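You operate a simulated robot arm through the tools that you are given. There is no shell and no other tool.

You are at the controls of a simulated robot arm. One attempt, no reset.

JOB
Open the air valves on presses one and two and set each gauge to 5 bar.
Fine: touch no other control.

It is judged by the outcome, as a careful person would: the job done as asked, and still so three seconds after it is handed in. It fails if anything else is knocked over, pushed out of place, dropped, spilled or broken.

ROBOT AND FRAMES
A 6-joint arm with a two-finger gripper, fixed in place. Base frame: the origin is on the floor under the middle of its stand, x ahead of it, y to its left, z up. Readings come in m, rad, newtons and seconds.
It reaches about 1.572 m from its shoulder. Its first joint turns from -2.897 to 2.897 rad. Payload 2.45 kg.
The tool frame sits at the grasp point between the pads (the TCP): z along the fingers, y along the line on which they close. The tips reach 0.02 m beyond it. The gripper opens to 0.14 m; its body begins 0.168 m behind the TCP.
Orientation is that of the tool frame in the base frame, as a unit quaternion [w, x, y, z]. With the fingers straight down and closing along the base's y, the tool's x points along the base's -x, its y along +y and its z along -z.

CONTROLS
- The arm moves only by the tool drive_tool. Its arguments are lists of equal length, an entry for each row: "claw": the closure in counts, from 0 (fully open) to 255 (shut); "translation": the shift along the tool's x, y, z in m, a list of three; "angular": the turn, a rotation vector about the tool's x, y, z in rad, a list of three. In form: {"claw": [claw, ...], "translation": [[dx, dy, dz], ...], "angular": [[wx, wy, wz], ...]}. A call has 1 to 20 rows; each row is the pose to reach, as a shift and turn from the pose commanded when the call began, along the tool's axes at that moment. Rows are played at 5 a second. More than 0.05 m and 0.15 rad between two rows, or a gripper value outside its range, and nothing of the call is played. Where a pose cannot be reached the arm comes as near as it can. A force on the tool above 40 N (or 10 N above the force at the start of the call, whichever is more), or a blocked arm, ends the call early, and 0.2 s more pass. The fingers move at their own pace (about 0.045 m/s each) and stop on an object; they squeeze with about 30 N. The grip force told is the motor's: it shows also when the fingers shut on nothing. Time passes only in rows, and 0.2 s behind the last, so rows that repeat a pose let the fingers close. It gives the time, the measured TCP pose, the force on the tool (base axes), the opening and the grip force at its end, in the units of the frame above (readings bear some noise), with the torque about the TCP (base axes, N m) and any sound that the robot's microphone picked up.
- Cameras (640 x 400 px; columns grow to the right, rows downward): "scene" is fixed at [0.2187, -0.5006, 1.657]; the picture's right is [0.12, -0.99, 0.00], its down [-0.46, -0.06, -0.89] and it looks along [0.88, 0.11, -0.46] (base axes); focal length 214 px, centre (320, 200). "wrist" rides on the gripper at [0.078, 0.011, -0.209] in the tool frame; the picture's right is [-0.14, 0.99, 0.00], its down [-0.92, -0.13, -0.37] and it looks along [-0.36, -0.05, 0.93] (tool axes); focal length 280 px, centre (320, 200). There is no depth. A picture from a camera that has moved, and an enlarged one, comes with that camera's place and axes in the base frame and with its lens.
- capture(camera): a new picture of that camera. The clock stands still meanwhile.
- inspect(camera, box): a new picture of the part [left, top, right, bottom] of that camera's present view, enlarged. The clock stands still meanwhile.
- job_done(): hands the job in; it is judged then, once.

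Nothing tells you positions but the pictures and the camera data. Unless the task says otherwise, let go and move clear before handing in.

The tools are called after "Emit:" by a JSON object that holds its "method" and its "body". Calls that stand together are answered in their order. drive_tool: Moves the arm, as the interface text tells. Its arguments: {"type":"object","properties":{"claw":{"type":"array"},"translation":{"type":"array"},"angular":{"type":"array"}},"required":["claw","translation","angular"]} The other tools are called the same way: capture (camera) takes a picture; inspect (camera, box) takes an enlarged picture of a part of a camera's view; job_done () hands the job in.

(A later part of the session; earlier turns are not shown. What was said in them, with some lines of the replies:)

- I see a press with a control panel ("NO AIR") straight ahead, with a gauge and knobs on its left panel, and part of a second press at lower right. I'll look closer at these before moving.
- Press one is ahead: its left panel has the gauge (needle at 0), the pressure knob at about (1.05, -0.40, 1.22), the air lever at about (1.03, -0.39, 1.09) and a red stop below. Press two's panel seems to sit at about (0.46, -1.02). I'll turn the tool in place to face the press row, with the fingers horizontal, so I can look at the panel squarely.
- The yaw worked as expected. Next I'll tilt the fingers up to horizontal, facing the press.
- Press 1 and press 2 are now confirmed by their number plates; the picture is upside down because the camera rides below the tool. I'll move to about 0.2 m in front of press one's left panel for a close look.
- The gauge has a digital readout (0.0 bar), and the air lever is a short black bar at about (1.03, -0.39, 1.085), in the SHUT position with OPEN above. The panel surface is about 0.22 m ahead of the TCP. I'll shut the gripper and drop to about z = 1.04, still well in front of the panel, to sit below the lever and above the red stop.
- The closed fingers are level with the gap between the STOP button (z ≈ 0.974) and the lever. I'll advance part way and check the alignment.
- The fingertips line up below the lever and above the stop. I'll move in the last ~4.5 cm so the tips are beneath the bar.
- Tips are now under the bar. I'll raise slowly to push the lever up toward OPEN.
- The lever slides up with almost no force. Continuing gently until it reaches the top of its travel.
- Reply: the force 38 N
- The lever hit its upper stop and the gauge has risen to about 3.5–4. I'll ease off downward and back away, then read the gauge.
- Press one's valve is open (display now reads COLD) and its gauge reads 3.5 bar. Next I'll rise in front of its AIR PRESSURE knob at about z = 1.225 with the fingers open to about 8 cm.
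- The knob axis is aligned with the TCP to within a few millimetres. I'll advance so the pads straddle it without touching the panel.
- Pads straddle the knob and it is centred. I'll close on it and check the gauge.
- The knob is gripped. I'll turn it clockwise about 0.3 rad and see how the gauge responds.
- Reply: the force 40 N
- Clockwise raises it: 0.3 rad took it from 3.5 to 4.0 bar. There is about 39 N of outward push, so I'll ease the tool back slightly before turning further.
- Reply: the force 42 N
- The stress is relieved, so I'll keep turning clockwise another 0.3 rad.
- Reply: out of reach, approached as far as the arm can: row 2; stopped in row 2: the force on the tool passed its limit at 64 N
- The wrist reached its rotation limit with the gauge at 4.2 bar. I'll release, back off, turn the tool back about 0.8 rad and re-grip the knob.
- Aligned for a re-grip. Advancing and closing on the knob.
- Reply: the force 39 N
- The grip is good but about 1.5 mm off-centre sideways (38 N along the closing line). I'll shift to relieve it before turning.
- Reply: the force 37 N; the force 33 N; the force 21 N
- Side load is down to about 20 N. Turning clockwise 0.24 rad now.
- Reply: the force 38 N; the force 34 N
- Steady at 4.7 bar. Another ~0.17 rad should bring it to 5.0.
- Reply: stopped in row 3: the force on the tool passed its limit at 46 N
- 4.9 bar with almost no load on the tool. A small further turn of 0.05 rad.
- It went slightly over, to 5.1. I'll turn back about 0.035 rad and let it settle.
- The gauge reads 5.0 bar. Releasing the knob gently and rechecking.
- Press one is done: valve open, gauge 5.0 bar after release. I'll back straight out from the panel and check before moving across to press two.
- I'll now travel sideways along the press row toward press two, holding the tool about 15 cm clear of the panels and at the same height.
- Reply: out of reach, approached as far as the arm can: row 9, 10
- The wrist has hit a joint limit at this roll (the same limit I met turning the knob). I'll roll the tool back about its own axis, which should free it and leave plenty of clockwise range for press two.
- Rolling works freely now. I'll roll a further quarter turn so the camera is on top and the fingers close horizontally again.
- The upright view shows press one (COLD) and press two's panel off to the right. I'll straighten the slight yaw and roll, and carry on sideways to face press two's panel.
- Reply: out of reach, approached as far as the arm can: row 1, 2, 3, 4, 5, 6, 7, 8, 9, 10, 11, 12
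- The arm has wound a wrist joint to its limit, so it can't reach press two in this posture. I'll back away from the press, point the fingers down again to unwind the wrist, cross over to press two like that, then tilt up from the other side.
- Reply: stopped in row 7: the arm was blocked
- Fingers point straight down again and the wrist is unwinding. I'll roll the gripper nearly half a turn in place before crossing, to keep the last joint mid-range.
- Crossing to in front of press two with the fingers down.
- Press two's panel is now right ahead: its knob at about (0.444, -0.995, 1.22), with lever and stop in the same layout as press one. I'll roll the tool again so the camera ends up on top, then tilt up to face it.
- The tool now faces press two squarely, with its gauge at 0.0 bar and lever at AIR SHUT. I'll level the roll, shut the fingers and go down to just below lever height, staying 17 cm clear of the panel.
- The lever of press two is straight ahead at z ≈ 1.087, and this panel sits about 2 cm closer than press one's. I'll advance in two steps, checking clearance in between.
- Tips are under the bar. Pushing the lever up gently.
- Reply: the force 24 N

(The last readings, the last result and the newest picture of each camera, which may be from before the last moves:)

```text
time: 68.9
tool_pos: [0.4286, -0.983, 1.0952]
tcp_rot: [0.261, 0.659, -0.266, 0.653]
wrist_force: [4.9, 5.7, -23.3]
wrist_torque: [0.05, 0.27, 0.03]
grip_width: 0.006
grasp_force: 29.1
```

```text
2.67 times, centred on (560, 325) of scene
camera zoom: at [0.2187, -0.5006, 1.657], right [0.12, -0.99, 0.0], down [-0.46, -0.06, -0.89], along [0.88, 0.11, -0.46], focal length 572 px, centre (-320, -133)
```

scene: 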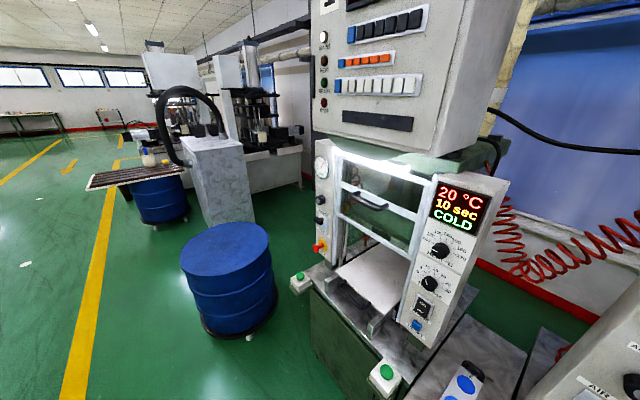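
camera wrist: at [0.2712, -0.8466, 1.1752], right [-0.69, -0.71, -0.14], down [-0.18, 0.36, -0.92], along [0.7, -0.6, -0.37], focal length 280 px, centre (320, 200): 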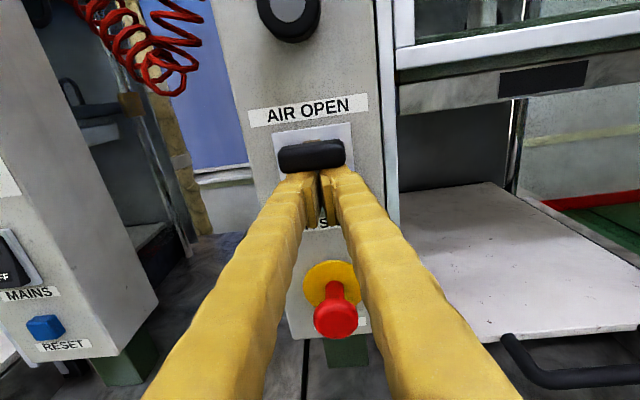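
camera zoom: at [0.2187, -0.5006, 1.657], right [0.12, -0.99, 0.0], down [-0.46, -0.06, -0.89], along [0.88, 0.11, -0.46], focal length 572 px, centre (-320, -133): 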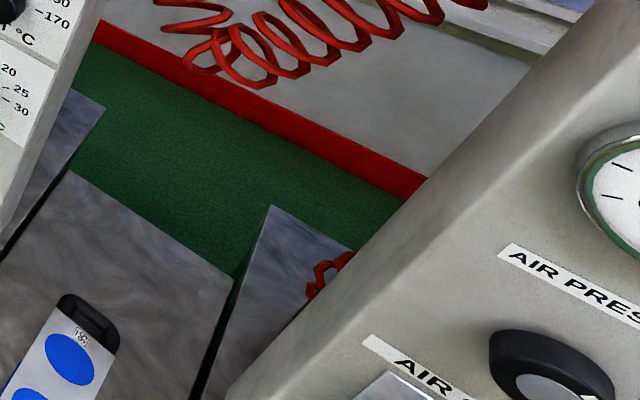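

The lever is at its upper stop and the needle has left zero. Easing off and backing out, then I'll rise to knob height and read the gauge.

Emit:
{"method": "drive_tool", "body": {"claw": [255, 255, 255, 255, 255, 255, 255], "translation": [[-0.012, 0, 0], [-0.022, 0, 0], [-0.022, 0, -0.03], [-0.022, 0, -0.06], [-0.022, 0, -0.09], [-0.022, 0, -0.12], [-0.022, 0, -0.15]], "angular": [[0, 0, 0], [0, 0, 0], [0, 0, 0], [0, 0, 0], [0, 0, 0], [0, 0, 0], [0, 0, 0]]}}

Emit:
{"method": "drive_tool", "body": {"claw": [100, 100, 100, 100, 100, 100, 100], "translation": [[0.025, 0, 0], [0.05, 0, 0], [0.075, 0, 0], [0.1, 0, 0], [0.125, 0, 0], [0.146, 0, 0], [0.146, 0, 0]], "angular": [[0, 0, 0], [0, 0, 0], [0, 0, 0], [0, 0, 0], [0, 0, 0], [0, 0, 0], [0, 0, 0]]}}

Emit:
{"method": "capture", "body": {"camera": "wrist"}}

Emit:
{"method": "inspect", "body": {"camera": "wrist", "box": [240, 0, 400, 160]}}

```text
time: 70.5
tool_pos: [0.3204, -0.8771, 1.0762]
tcp_rot: [0.262, 0.658, -0.265, 0.655]
wrist_force: [-0.8, 0.2, 0.9]
wrist_torque: [-0.02, -0.02, -0.04]
grip_width: 0.0
grasp_force: 28.9
```

```text
time: 72.1
tool_pos: [0.3199, -0.8806, 1.2239]
tcp_rot: [0.262, 0.658, -0.267, 0.654]
wrist_force: [0.3, 0.3, 0.1]
wrist_torque: [-0.01, 0.03, 0.01]
grip_width: 0.0853
grasp_force: 0.0
```

```text
taken
camera wrist: at [0.1617, -0.7437, 1.3023], right [-0.69, -0.71, -0.14], down [-0.18, 0.35, -0.92], along [0.7, -0.61, -0.37], focal length 280 px, centre (320, 200)
```

wrist: 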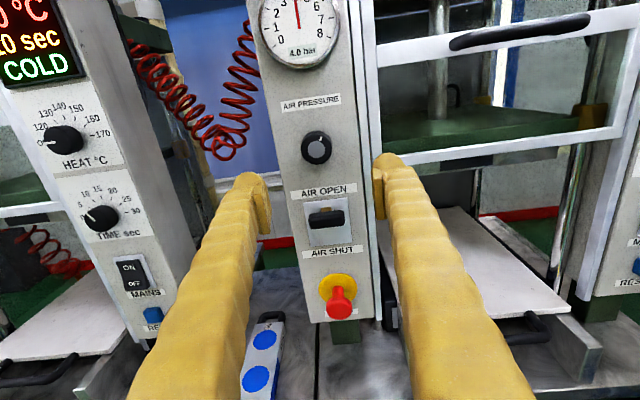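

```text
2.50 times, centred on (320, 80) of wrist
camera zoom: at [0.1617, -0.7437, 1.3023], right [-0.69, -0.71, -0.14], down [-0.18, 0.35, -0.92], along [0.7, -0.61, -0.37], focal length 701 px, centre (320, 500)
```

zoom: 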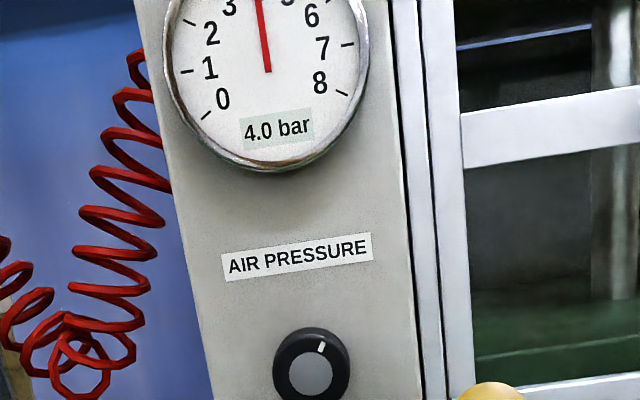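

Press two now reads 4.0 bar with its valve open, so it needs about +1 bar. I'll roll the tool sideways before gripping the knob, so the wrist camera can still see the gauge while I turn.

Emit:
{"method": "drive_tool", "body": {"claw": [100, 100, 100, 100, 100, 100, 100, 100, 100, 100, 100, 100, 100], "translation": [[0.004, -0.002, 0], [0.004, -0.002, 0], [0.004, -0.002, 0], [0.004, -0.002, 0], [0.004, -0.002, 0], [0.004, -0.002, 0], [0.004, -0.002, 0], [0.004, -0.002, 0], [0.004, -0.002, 0], [0.004, -0.002, 0], [0.004, -0.002, 0], [0.004, -0.002, 0], [0.004, -0.002, 0]], "angular": [[0, 0, -0.14], [0, 0, -0.28], [0, 0, -0.42], [0, 0, -0.56], [0, 0, -0.7], [0, 0, -0.84], [0, 0, -0.98], [0, 0, -1.12], [0, 0, -1.26], [0, 0, -1.4], [0, 0, -1.54], [0, 0, -1.68], [0, 0, -1.8]]}}

Emit:
{"method": "capture", "body": {"camera": "wrist"}}

```text
time: 74.9
tool_pos: [0.3216, -0.8776, 1.2278]
tcp_rot: [0.676, 0.617, 0.35, 0.2]
wrist_force: [-0.5, 0.0, -0.9]
wrist_torque: [0.01, -0.02, 0.02]
grip_width: 0.0851
grasp_force: 0.2
```

```text
taken
camera wrist: at [0.2265, -0.6769, 1.2212], right [0.07, 0.06, 1.0], down [-0.91, -0.41, 0.09], along [0.42, -0.91, 0.03], focal length 280 px, centre (320, 200)
```

wrist: 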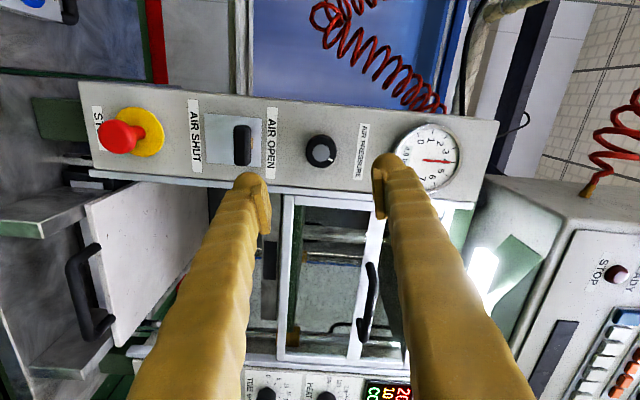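

The knob is aligned within a couple of millimetres and the gauge stays visible. I'll advance part way with a slightly narrower opening to stay clear of the lever and gauge.

Emit:
{"method": "drive_tool", "body": {"claw": [125, 125, 125, 125, 125], "translation": [[0.0015, 0, 0.03], [0.0015, 0, 0.06], [0.0015, 0, 0.085], [0.0015, 0, 0.105], [0.0015, 0, 0.115]], "angular": [[0, 0, 0], [0, 0, 0], [0, 0, 0], [0, 0, 0], [0, 0, 0]]}}

Emit:
{"method": "capture", "body": {"camera": "wrist"}}

Emit:
{"method": "inspect", "body": {"camera": "wrist", "box": [240, 100, 400, 240]}}

```text
time: 76.1
tool_pos: [0.4059, -0.9567, 1.2257]
tcp_rot: [0.675, 0.617, 0.35, 0.201]
wrist_force: [0.6, -0.4, -0.8]
wrist_torque: [0.0, 0.0, 0.0]
grip_width: 0.0712
grasp_force: 0.0
```

```text
taken
camera wrist: at [0.3105, -0.7559, 1.2191], right [0.07, 0.06, 1.0], down [-0.91, -0.41, 0.08], along [0.42, -0.91, 0.03], focal length 280 px, centre (320, 200)
```

wrist: 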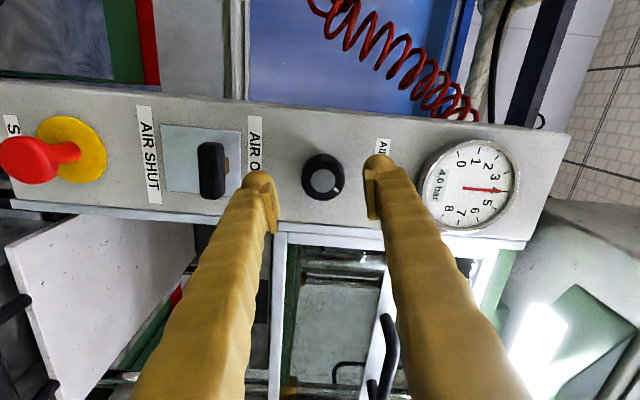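

```text
2.86 times, centred on (320, 170) of wrist
camera zoom: at [0.3105, -0.7559, 1.2191], right [0.07, 0.06, 1.0], down [-0.91, -0.41, 0.08], along [0.42, -0.91, 0.03], focal length 801 px, centre (320, 286)
```

zoom: 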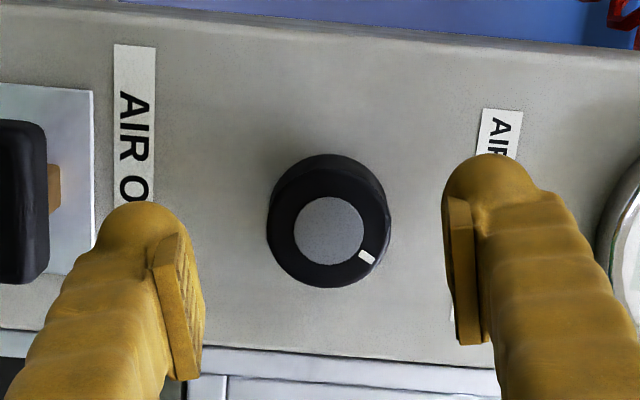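

Emit:
{"method": "drive_tool", "body": {"claw": [125, 125, 125], "translation": [[0, 0.001, 0.015], [0, 0.0015, 0.028], [0, 0.0015, 0.036]], "angular": [[0, 0, 0], [0, 0, 0], [0, 0, 0]]}}

Emit:
{"method": "capture", "body": {"camera": "wrist"}}

Emit:
{"method": "inspect", "body": {"camera": "wrist", "box": [240, 120, 400, 260]}}

```text
time: 76.9
tool_pos: [0.4328, -0.9826, 1.2269]
tcp_rot: [0.675, 0.618, 0.35, 0.2]
wrist_force: [0.3, -1.0, -0.1]
wrist_torque: [0.0, 0.05, 0.01]
grip_width: 0.0715
grasp_force: 0.0
```

```text
taken
camera wrist: at [0.3368, -0.78, 1.221], right [0.07, 0.06, 1.0], down [-0.91, -0.41, 0.08], along [0.42, -0.91, 0.03], focal length 280 px, centre (320, 200)
```

wrist: 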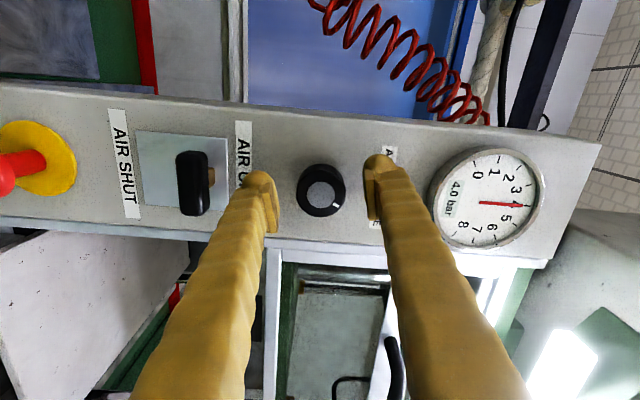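

```text
2.86 times, centred on (320, 190) of wrist
camera zoom: at [0.3368, -0.78, 1.221], right [0.07, 0.06, 1.0], down [-0.91, -0.41, 0.08], along [0.42, -0.91, 0.03], focal length 801 px, centre (320, 229)
```

zoom: 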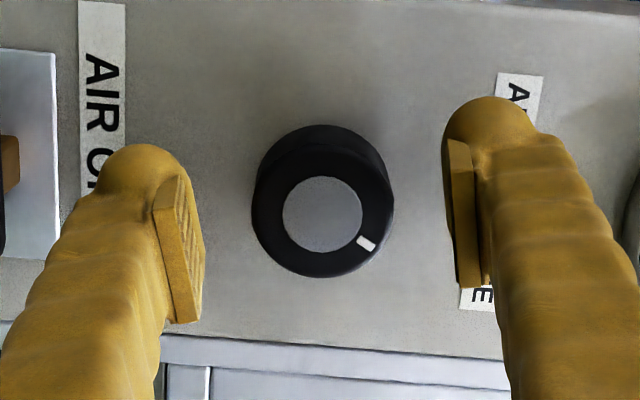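

The knob is centred between the pads and the gauge is in view (4.0 bar). Closing on it.

Emit:
{"method": "drive_tool", "body": {"claw": [150, 180, 220, 255, 255, 255], "translation": [[0, 0, 0], [0, 0, 0], [0, 0, 0], [0, 0, 0], [0, 0, 0], [0, 0, 0]], "angular": [[0, 0, 0], [0, 0, 0], [0, 0, 0], [0, 0, 0], [0, 0, 0], [0, 0, 0]]}}

Emit:
{"method": "inspect", "body": {"camera": "wrist", "box": [420, 140, 548, 260]}}

```text
time: 78.3
tool_pos: [0.4329, -0.9822, 1.2285]
tcp_rot: [0.676, 0.617, 0.35, 0.201]
wrist_force: [5.2, -4.3, 7.2]
wrist_torque: [-0.07, -0.05, -0.02]
grip_width: 0.0395
grasp_force: 45.6
```

```text
3.33 times, centred on (484, 200) of wrist
camera zoom: at [0.3367, -0.7798, 1.2212], right [0.07, 0.06, 1.0], down [-0.91, -0.41, 0.08], along [0.42, -0.91, 0.03], focal length 935 px, centre (-227, 200)
```

zoom: 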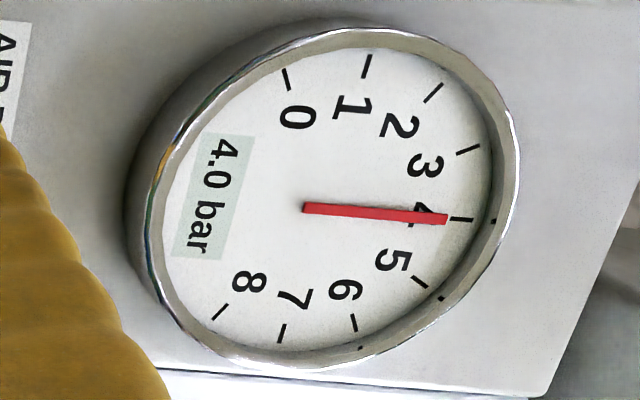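

Good grip with low side load, and the gauge is readable. Turning clockwise 0.3 rad.

Emit:
{"method": "drive_tool", "body": {"claw": [255, 255, 255, 255, 255], "translation": [[0, 0, 0], [0, 0, 0], [0, 0, 0], [0, 0, 0], [0, 0, 0]], "angular": [[0, 0, 0.08], [0, 0, 0.16], [0, 0, 0.24], [0, 0, 0.3], [0, 0, 0.3]]}}

Emit:
{"method": "capture", "body": {"camera": "wrist"}}

Emit:
{"method": "inspect", "body": {"camera": "wrist", "box": [420, 90, 548, 210]}}

```text
time: 79.5
tool_pos: [0.4321, -0.9823, 1.2279]
tcp_rot: [0.638, 0.662, 0.254, 0.3]
wrist_force: [12.6, -11.7, 13.2]
wrist_torque: [-0.13, -0.13, 0.05]
grip_width: 0.0397
grasp_force: 44.8
```

```text
taken
camera wrist: at [0.3358, -0.7809, 1.2453], right [-0.14, -0.16, 0.98], down [-0.9, -0.4, -0.19], along [0.42, -0.9, -0.08], focal length 280 px, centre (320, 200)
```

wrist: 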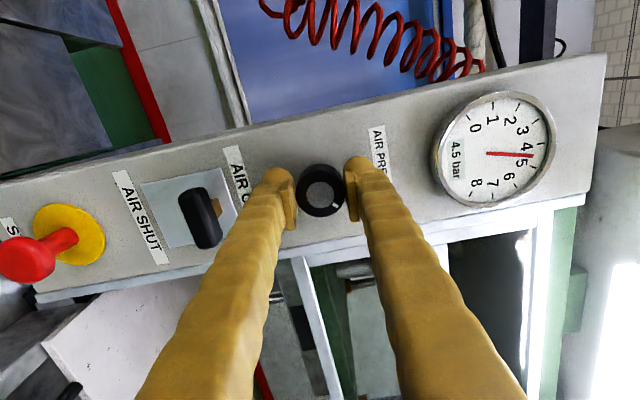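

```text
3.33 times, centred on (484, 150) of wrist
camera zoom: at [0.3358, -0.7809, 1.2453], right [-0.14, -0.16, 0.98], down [-0.9, -0.4, -0.19], along [0.42, -0.9, -0.08], focal length 935 px, centre (-227, 367)
```

zoom: 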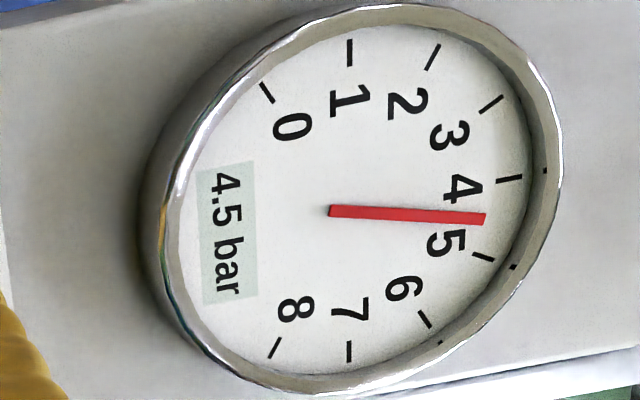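

4.5 bar. Continuing another 0.24 rad with a tiny axial relief.

Emit:
{"method": "drive_tool", "body": {"claw": [255, 255, 255, 255, 255, 255], "translation": [[0, 0.0004, 0.0006], [0, 0.0004, 0.0006], [0, 0.0004, 0.0006], [0, 0.0004, 0.0006], [0, 0.0004, 0.0006], [0, 0.0004, 0.0006]], "angular": [[0, 0, 0.08], [0, 0, 0.16], [0, 0, 0.24], [0, 0, 0.24], [0, 0, 0.24], [0, 0, 0.24]]}}

Emit:
{"method": "inspect", "body": {"camera": "wrist", "box": [420, 50, 548, 170]}}

```text
time: 80.6
tool_pos: [0.4321, -0.981, 1.229]
tcp_rot: [0.598, 0.688, 0.172, 0.374]
wrist_force: [-9.9, 14.7, 1.9]
wrist_torque: [0.04, 0.03, 0.0]
grip_width: 0.0395
grasp_force: 45.3
stopped in row 5: the force on the tool passed its limit at 41 N (the readings are from after the stop); the commanded pose is now the measured one
```

```text
3.33 times, centred on (484, 110) of wrist
camera zoom: at [0.3315, -0.7855, 1.2637], right [-0.3, -0.32, 0.9], down [-0.85, -0.35, -0.4], along [0.44, -0.88, -0.17], focal length 935 px, centre (-227, 500)
```

zoom: 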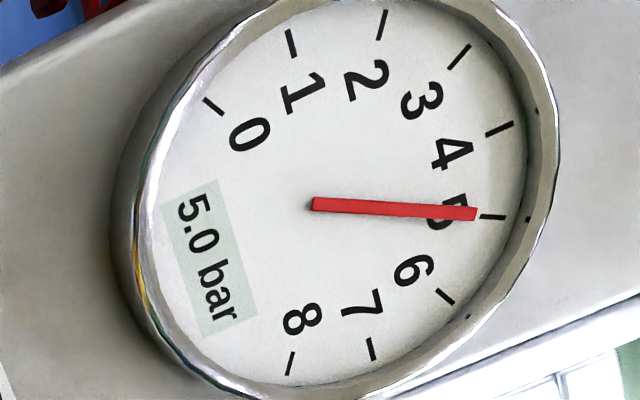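

5.0 bar. I'll hold still briefly to let it settle and confirm.

Emit:
{"method": "drive_tool", "body": {"claw": [255, 255, 255], "translation": [[0, 0, 0], [0, 0, 0], [0, 0, 0]], "angular": [[0, 0, 0], [0, 0, 0], [0, 0, 0]]}}

Emit:
{"method": "inspect", "body": {"camera": "wrist", "box": [420, 50, 548, 170]}}

Emit:
{"method": "inspect", "body": {"camera": "scene", "box": [306, 150, 338, 182]}}

```text
time: 81.4
tool_pos: [0.433, -0.9819, 1.2295]
tcp_rot: [0.598, 0.687, 0.172, 0.375]
wrist_force: [-14.5, 23.8, 4.8]
wrist_torque: [-0.06, -0.03, 0.01]
grip_width: 0.0395
grasp_force: 45.0
```

```text
3.33 times, centred on (484, 110) of wrist
camera zoom: at [0.3315, -0.7856, 1.2636], right [-0.3, -0.32, 0.9], down [-0.85, -0.35, -0.4], along [0.44, -0.88, -0.17], focal length 935 px, centre (-227, 500)
```

zoom: 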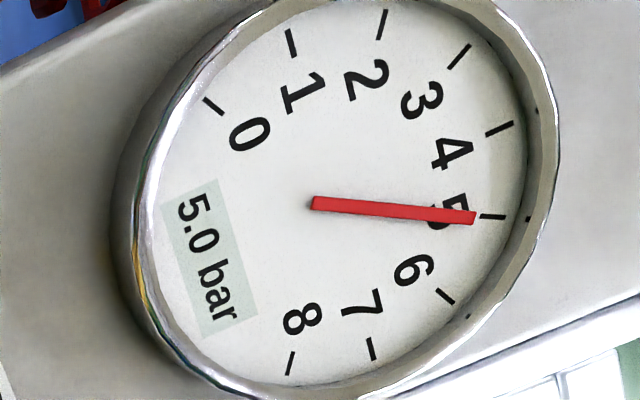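

```text
12.50 times, centred on (322, 166) of scene
camera zoom: at [0.2187, -0.5006, 1.657], right [0.12, -0.99, 0.0], down [-0.46, -0.06, -0.89], along [0.88, 0.11, -0.46], focal length 2681 px, centre (295, 625)
```

zoom: 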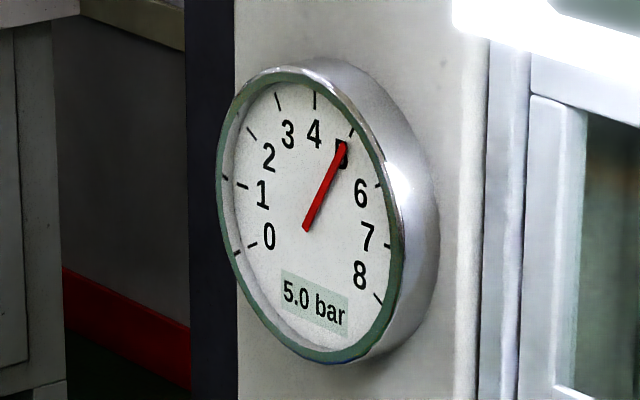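

Both gauges read 5.0 bar. Releasing press two's knob gently and rechecking.

Emit:
{"method": "drive_tool", "body": {"claw": [230, 200, 160, 125, 125, 125], "translation": [[0, 0, -0.0008], [0, 0, -0.0008], [0, 0, -0.0008], [0, 0, -0.0008], [0, 0, -0.0008], [0, 0, -0.0008]], "angular": [[0, 0, 0], [0, 0, 0], [0, 0, 0], [0, 0, 0], [0, 0, 0], [0, 0, 0]]}}

Emit:
{"method": "inspect", "body": {"camera": "wrist", "box": [420, 50, 548, 170]}}

Emit:
{"method": "capture", "body": {"camera": "wrist"}}

```text
time: 82.8
tool_pos: [0.4305, -0.9809, 1.2271]
tcp_rot: [0.597, 0.688, 0.174, 0.374]
wrist_force: [0.4, 0.4, -0.1]
wrist_torque: [-0.02, 0.02, -0.03]
grip_width: 0.0715
grasp_force: 0.1
```

```text
3.33 times, centred on (484, 110) of wrist
camera zoom: at [0.331, -0.7854, 1.2633], right [-0.3, -0.32, 0.9], down [-0.85, -0.35, -0.4], along [0.44, -0.88, -0.17], focal length 935 px, centre (-227, 500)
```

zoom: 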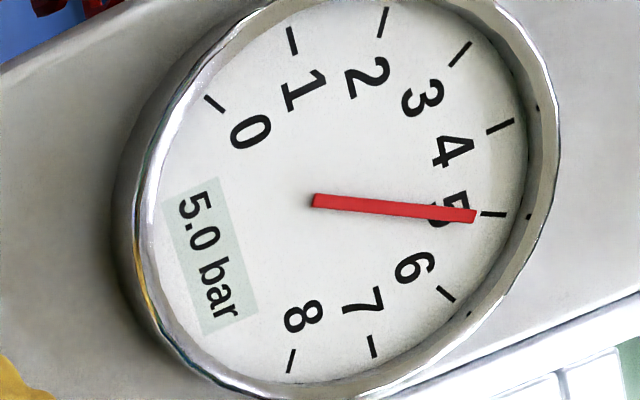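

```text
taken
camera wrist: at [0.331, -0.7854, 1.2633], right [-0.3, -0.32, 0.9], down [-0.85, -0.35, -0.4], along [0.44, -0.88, -0.17], focal length 280 px, centre (320, 200)
```

wrist: 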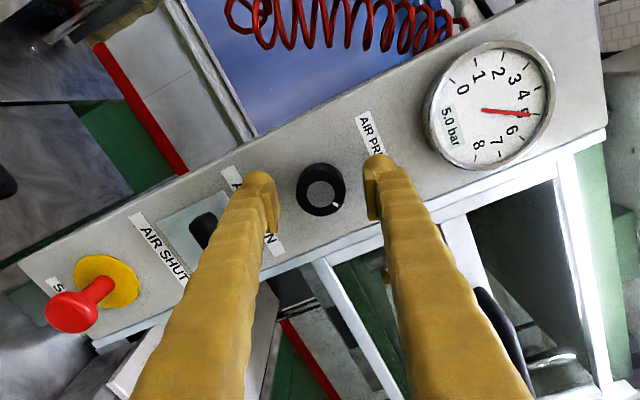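

Press two's gauge holds at 5.0 bar after release. I'll back straight out from the panel and make a last check of both presses.

Emit:
{"method": "drive_tool", "body": {"claw": [125, 125, 125, 125, 125, 125], "translation": [[0, 0, -0.03], [0, 0, -0.06], [0, 0, -0.09], [0, 0, -0.12], [0, 0, -0.15], [0, 0, -0.17]], "angular": [[0, 0, 0], [0, 0, 0], [0, 0, 0], [0, 0, 0], [0, 0, 0], [0, 0, 0]]}}

Emit:
{"method": "capture", "body": {"camera": "wrist"}}

Emit:
{"method": "capture", "body": {"camera": "scene"}}

Emit:
{"method": "inspect", "body": {"camera": "scene", "box": [302, 145, 350, 265]}}

Emit:
{"method": "inspect", "body": {"camera": "scene", "box": [306, 150, 338, 182]}}

Emit:
{"method": "inspect", "body": {"camera": "wrist", "box": [380, 60, 500, 180]}}

```text
time: 84.2
tool_pos: [0.3073, -0.8633, 1.2287]
tcp_rot: [0.597, 0.688, 0.173, 0.374]
wrist_force: [0.1, 0.4, -0.7]
wrist_torque: [-0.02, 0.01, 0.03]
grip_width: 0.0716
grasp_force: 0.1
```

```text
taken
camera wrist: at [0.2074, -0.6666, 1.2645], right [-0.3, -0.32, 0.9], down [-0.85, -0.35, -0.4], along [0.44, -0.88, -0.17], focal length 280 px, centre (320, 200)
```

wrist: 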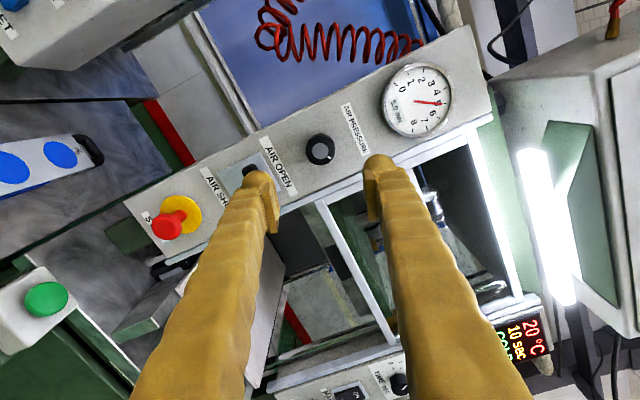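

```text
taken
```

scene: 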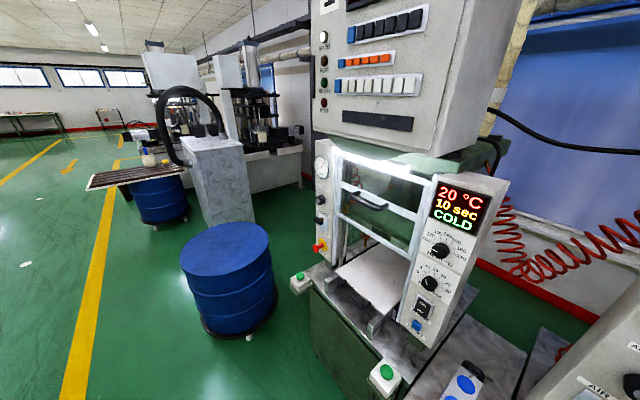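

```text
3.33 times, centred on (326, 205) of scene
camera zoom: at [0.2187, -0.5006, 1.657], right [0.12, -0.99, 0.0], down [-0.46, -0.06, -0.89], along [0.88, 0.11, -0.46], focal length 715 px, centre (300, 183)
```

zoom: 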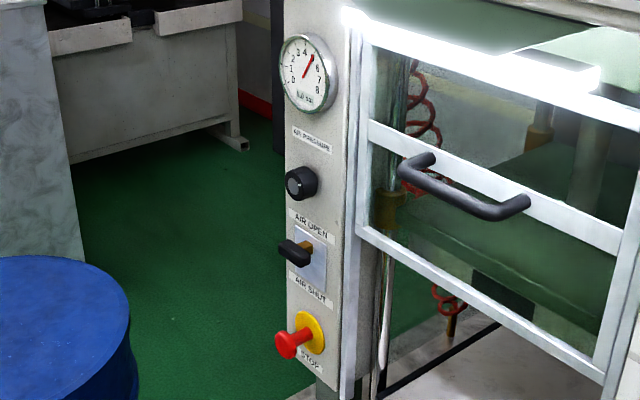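

```text
12.50 times, centred on (322, 166) of scene
camera zoom: at [0.2187, -0.5006, 1.657], right [0.12, -0.99, 0.0], down [-0.46, -0.06, -0.89], along [0.88, 0.11, -0.46], focal length 2681 px, centre (295, 625)
```

zoom: 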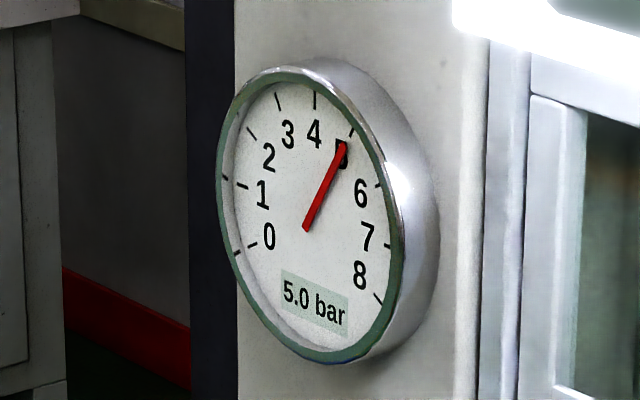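

```text
3.33 times, centred on (440, 120) of wrist
camera zoom: at [0.2074, -0.6666, 1.2645], right [-0.3, -0.32, 0.9], down [-0.85, -0.35, -0.4], along [0.44, -0.88, -0.17], focal length 935 px, centre (-80, 467)
```

zoom: 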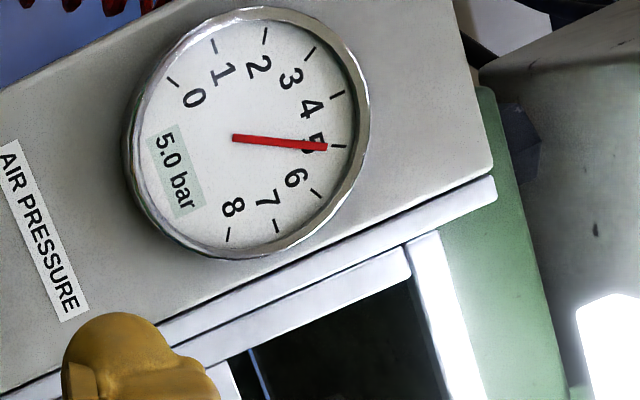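

Both air levers are up at OPEN and both gauges read a steady 5.0 bar. No other control has moved and the gripper is well clear of the panels, so I'm handing in the job.

Emit:
{"method": "job_done", "body": {}}

```text
The job is handed in.
```

The air valves on presses one and two are both open, and each gauge reads a steady 5.0 bar.

- **Press one:** the lever is at its upper stop (AIR OPEN) and the display changed from NO AIR to COLD. I turned the pressure up from 3.5 to 5.0 bar, and it stayed there from release until I handed in.
- **Press two:** the lever is at its upper stop (AIR OPEN). I turned the pressure up from 4.0 to 5.0 bar, and it still read 5.0 after I let go of the knob and backed away.

I touched no other control and saw nothing disturbed in the final pictures. The gripper is open and about 17 cm clear of press two's panel.
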